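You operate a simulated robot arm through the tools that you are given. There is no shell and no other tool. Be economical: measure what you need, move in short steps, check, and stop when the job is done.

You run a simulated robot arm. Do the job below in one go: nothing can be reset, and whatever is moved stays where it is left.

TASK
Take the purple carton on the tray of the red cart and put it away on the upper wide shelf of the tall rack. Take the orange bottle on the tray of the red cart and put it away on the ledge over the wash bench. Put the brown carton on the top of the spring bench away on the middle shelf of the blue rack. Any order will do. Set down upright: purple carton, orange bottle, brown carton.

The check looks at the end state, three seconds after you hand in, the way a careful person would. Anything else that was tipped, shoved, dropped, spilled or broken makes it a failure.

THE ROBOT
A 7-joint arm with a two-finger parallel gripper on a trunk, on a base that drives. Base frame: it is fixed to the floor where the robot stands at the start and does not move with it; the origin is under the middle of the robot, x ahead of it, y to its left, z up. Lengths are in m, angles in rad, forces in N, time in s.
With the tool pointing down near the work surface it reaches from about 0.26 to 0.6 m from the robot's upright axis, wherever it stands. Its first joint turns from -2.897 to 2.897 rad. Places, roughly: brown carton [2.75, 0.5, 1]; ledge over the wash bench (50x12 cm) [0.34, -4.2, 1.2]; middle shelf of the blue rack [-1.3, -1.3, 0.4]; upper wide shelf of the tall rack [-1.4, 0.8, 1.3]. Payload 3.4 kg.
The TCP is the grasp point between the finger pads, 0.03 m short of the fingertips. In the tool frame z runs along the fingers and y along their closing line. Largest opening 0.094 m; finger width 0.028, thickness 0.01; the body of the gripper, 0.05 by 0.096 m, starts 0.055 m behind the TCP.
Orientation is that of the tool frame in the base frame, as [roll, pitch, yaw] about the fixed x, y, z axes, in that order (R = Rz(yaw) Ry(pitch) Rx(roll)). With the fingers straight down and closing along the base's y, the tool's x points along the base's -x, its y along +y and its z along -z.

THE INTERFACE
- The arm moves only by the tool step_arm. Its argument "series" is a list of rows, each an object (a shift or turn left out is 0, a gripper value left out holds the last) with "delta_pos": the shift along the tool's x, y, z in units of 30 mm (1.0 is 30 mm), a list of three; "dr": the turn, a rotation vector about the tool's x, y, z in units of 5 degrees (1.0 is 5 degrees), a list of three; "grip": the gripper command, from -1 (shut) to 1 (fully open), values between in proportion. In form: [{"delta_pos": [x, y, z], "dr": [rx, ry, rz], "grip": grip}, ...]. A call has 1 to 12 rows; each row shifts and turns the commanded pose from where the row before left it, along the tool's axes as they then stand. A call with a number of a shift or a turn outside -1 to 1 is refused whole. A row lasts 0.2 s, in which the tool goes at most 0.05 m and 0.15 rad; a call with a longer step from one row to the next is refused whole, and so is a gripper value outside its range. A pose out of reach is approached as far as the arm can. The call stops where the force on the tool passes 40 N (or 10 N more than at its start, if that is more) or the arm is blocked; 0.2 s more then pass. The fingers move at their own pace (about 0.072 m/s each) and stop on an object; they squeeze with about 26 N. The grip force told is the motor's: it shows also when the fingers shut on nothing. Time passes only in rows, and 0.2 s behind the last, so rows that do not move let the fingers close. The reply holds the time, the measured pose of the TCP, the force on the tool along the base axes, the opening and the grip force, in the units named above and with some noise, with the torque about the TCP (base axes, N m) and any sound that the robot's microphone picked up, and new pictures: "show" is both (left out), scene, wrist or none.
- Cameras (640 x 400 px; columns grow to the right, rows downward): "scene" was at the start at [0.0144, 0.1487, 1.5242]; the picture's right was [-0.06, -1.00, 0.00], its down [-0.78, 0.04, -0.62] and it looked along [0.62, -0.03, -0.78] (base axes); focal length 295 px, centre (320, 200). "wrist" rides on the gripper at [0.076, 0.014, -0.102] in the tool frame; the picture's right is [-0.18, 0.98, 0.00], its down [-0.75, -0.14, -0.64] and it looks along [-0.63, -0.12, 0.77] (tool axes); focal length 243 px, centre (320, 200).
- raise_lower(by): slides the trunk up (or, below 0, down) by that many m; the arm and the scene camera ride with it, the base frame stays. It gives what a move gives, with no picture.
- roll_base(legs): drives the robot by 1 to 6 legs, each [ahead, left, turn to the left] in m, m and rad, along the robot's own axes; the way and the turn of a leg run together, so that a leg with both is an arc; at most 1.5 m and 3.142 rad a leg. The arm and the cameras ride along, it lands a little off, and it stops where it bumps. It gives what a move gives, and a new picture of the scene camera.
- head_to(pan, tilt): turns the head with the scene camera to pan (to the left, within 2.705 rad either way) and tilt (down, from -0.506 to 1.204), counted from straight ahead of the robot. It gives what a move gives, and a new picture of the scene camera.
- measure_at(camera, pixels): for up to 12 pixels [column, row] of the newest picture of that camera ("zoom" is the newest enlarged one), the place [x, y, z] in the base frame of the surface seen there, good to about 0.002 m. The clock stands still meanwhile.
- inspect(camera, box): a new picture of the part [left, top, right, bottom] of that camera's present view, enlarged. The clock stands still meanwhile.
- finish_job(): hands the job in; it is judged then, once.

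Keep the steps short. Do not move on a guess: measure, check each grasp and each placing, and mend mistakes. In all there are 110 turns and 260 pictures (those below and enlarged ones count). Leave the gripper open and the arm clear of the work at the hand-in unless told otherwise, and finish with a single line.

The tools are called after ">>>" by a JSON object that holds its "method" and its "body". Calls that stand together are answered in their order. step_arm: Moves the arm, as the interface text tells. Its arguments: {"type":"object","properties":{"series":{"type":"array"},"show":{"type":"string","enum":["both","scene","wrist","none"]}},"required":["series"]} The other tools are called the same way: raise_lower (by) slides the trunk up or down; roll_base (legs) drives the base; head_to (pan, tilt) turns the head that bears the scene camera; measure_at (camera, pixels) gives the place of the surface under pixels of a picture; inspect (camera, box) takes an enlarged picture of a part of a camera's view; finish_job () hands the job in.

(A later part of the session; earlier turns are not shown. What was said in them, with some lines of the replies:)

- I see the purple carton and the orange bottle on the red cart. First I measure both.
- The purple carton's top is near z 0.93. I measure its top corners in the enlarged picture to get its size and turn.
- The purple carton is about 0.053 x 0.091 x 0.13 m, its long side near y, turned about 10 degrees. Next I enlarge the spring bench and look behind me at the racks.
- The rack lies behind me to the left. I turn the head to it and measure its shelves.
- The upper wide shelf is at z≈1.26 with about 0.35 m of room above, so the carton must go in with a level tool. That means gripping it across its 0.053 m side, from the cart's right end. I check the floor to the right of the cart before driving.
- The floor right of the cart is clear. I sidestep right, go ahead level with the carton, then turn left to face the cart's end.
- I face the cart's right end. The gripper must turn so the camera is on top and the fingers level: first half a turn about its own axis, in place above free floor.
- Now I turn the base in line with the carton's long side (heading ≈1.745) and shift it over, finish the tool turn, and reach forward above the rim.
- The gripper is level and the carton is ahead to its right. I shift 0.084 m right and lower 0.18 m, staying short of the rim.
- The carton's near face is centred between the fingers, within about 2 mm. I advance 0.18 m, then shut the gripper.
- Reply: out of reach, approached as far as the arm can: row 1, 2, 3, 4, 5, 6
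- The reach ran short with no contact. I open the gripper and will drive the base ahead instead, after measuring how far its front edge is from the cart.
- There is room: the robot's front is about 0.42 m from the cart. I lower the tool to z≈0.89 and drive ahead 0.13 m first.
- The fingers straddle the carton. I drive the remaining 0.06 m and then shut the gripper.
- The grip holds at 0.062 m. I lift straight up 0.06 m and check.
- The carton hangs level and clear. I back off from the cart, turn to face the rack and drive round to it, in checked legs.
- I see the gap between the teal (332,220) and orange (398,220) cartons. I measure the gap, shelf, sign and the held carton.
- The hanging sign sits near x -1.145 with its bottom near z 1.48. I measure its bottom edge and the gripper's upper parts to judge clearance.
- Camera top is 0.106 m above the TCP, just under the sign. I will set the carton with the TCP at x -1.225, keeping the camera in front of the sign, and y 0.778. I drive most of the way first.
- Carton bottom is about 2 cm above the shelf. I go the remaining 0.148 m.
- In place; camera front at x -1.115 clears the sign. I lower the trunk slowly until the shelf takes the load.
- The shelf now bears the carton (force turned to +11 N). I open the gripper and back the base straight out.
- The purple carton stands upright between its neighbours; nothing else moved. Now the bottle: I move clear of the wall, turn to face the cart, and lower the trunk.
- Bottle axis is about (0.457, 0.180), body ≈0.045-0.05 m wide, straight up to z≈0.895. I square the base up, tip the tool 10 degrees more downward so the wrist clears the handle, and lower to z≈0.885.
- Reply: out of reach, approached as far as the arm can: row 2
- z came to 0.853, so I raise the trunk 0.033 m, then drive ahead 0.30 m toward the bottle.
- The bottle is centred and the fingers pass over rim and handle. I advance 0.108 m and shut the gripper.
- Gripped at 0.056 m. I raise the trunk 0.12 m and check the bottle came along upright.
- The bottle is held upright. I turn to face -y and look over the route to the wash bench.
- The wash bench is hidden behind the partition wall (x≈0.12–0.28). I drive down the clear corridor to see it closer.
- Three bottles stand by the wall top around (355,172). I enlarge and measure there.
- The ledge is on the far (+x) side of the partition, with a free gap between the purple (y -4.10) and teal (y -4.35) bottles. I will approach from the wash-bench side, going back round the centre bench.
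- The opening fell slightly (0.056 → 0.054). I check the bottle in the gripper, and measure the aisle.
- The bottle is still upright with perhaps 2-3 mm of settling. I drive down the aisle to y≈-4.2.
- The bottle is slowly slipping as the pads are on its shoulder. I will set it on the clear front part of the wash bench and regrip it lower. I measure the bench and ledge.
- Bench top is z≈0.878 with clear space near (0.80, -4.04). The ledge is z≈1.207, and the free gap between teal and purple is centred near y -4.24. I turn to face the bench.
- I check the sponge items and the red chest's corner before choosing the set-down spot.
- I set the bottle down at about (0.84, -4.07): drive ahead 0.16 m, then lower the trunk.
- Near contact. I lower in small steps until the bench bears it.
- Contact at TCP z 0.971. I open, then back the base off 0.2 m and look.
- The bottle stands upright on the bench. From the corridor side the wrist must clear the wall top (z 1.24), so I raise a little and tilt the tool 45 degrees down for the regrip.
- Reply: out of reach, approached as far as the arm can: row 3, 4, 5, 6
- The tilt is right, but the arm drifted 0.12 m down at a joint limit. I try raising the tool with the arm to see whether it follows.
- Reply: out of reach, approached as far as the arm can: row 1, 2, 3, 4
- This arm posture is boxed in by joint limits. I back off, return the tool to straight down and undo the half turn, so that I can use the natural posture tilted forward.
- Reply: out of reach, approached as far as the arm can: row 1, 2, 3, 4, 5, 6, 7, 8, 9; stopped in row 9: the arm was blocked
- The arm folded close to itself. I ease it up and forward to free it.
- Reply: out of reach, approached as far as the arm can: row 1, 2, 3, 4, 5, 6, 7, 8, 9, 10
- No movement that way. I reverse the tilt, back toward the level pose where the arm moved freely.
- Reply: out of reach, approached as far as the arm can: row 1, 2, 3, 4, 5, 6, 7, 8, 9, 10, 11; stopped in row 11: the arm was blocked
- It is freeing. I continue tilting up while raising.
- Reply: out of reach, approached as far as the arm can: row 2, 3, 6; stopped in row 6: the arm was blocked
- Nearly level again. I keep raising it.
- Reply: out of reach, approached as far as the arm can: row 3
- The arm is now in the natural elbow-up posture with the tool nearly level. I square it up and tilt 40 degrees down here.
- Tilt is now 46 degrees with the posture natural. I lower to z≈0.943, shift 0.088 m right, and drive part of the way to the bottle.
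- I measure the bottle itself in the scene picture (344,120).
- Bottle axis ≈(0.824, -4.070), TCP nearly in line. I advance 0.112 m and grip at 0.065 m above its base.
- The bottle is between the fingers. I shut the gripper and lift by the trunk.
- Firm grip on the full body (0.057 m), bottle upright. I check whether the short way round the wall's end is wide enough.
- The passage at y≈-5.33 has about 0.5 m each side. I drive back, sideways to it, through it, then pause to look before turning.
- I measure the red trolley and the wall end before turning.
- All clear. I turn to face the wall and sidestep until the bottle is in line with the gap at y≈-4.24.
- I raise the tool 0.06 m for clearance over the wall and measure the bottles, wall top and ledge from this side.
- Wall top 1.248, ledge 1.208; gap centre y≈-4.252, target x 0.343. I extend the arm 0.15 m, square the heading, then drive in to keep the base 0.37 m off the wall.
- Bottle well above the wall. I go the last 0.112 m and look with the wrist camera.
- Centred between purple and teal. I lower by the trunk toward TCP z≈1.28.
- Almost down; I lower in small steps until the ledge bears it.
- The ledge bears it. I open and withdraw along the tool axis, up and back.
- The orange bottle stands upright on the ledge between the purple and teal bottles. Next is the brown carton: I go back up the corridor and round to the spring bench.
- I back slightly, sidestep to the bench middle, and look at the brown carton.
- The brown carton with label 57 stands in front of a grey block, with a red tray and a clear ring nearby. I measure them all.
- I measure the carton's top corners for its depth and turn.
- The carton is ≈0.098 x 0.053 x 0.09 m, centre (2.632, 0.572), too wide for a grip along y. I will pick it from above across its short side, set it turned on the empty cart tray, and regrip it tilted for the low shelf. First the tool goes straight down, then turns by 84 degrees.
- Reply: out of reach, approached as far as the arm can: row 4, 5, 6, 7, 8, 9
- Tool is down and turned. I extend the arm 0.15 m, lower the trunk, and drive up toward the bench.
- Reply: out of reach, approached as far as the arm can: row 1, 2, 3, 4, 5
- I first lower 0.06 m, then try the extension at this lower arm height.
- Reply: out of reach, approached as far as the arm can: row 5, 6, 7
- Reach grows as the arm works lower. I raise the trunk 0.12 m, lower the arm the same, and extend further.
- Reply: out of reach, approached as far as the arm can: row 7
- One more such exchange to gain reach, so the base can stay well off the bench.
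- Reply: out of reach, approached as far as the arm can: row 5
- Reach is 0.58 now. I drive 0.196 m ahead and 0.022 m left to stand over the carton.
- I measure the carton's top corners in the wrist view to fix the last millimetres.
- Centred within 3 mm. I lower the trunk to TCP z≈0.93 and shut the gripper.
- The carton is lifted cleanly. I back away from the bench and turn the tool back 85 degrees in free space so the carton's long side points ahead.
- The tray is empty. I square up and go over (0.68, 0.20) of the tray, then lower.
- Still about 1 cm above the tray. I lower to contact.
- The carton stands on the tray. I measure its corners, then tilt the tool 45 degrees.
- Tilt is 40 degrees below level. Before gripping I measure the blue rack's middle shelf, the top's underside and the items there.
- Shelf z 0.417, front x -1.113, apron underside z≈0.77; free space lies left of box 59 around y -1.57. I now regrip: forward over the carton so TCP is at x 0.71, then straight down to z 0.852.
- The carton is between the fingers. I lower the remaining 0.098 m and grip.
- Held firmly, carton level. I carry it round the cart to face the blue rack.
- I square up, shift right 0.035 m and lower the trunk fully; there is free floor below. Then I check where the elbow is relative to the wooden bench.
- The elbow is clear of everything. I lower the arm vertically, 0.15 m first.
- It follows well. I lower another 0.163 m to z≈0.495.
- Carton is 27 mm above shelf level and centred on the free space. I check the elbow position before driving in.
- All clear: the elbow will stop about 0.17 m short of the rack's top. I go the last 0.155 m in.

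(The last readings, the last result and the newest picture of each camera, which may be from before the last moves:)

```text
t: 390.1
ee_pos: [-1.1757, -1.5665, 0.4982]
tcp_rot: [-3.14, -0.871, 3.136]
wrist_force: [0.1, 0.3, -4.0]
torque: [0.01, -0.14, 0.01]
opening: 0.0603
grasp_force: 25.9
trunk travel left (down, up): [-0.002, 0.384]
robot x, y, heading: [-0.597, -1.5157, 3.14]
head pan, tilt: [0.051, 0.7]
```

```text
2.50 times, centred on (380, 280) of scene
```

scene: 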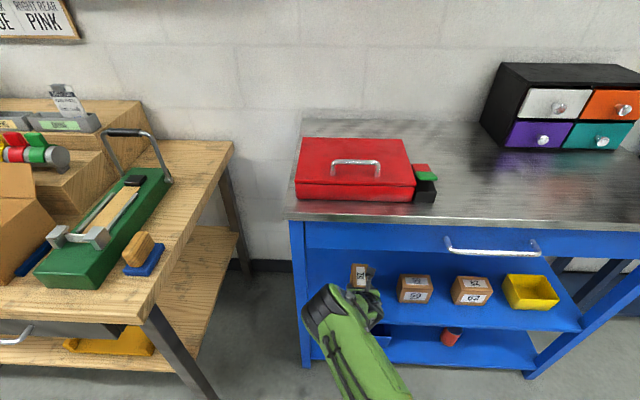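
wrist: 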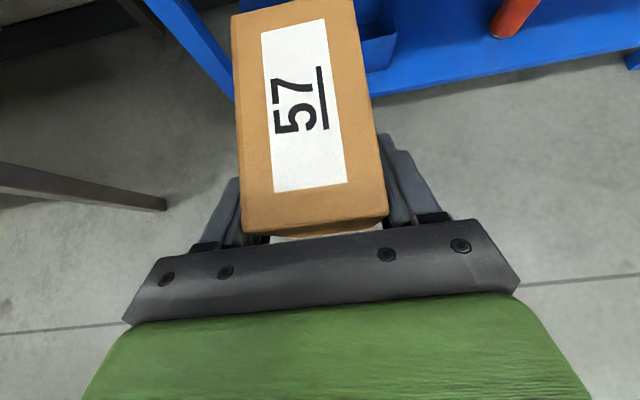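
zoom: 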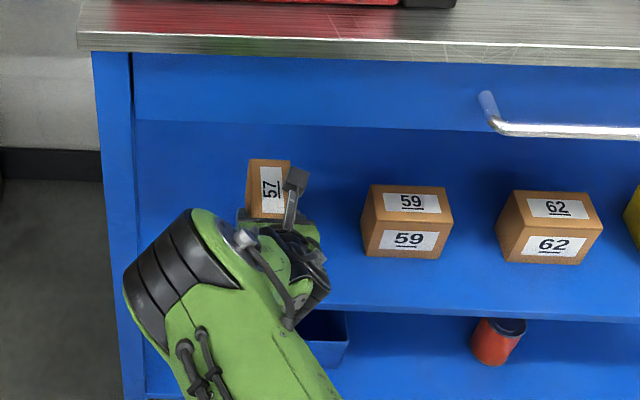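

Inside, above the free spot. The trunk is at its bottom, so I lower with the arm in small rows.

>>> {"method": "step_arm", "body": {"series": [{"delta_pos": [-0.3, 0, 0.252]}, {"delta_pos": [-0.3, 0, 0.252]}, {}], "show": "none"}}

>>> {"method": "step_arm", "body": {"series": [{"delta_pos": [-0.08, 0, 0.064]}, {}], "show": "none"}}

```text
t: 390.9
ee_pos: [-1.1747, -1.5662, 0.474]
tcp_rot: [3.141, -0.871, 3.135]
wrist_force: [-0.1, 0.1, -3.2]
torque: [-0.03, -0.11, 0.02]
opening: 0.0606
grasp_force: 25.8
trunk travel left (down, up): [-0.002, 0.384]
robot x, y, heading: [-0.5955, -1.5174, 3.135]
head pan, tilt: [0.051, 0.7]
```

```text
t: 391.5
ee_pos: [-1.176, -1.5662, 0.4707]
tcp_rot: [-3.141, -0.874, 3.136]
wrist_force: [-0.3, 1.1, 1.6]
torque: [0.07, 0.24, -0.09]
opening: 0.0602
grasp_force: 26.2
trunk travel left (down, up): [-0.002, 0.384]
robot x, y, heading: [-0.5953, -1.5132, 3.141]
head pan, tilt: [0.051, 0.7]
```

The shelf bears it. I open the gripper, look, and back straight out.

>>> {"method": "step_arm", "body": {"series": [{"grip": 0.2}, {"grip": 0.8}, {"grip": 1}, {"grip": 1}], "show": "wrist"}}

>>> {"method": "roll_base", "body": {"legs": [[-0.15, 0, 0], [-0.2, 0, 0]]}}

>>> {"method": "inspect", "body": {"camera": "scene", "box": [260, 100, 580, 320]}}

```text
t: 392.5
ee_pos: [-1.1758, -1.5665, 0.4705]
tcp_rot: [3.14, -0.872, 3.135]
wrist_force: [-0.2, 0.4, 0.8]
torque: [0.0, 0.02, 0.0]
opening: 0.094
grasp_force: 0.1
trunk travel left (down, up): [-0.002, 0.384]
robot x, y, heading: [-0.593, -1.5156, 3.139]
head pan, tilt: [0.051, 0.7]
```

wrist: 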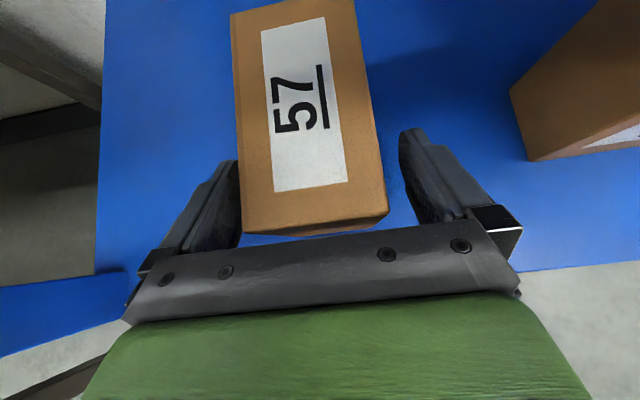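

```text
t: 395.0
ee_pos: [-0.8246, -1.5671, 0.4714]
tcp_rot: [3.141, -0.872, 3.132]
wrist_force: [-0.9, 0.0, -0.8]
torque: [0.07, -0.01, 0.03]
opening: 0.094
grasp_force: 0.0
trunk travel left (down, up): [-0.002, 0.384]
robot x, y, heading: [-0.242, -1.5184, 3.138]
head pan, tilt: [0.051, 0.7]
```

scene: 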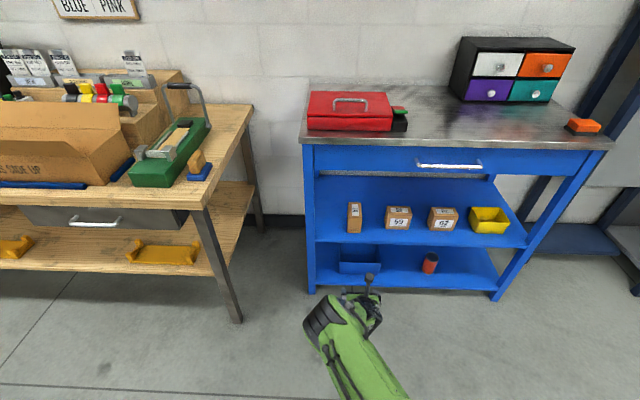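

```text
1.82 times, centred on (420, 210) of scene
```

zoom: 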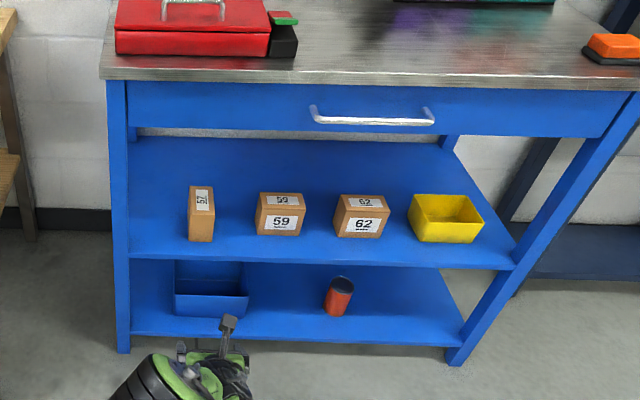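

The brown carton (57) stands upright on the middle shelf beside 59 and 62. The gripper is open and the arm is clear, so I hand in.

>>> {"method": "finish_job", "body": {}}

```text
The job is handed in.
```

Job handed in: the purple carton is on the tall rack's upper wide shelf, the orange bottle on the ledge over the wash bench, and the brown carton on the blue rack's middle shelf, all upright in the last pictures.
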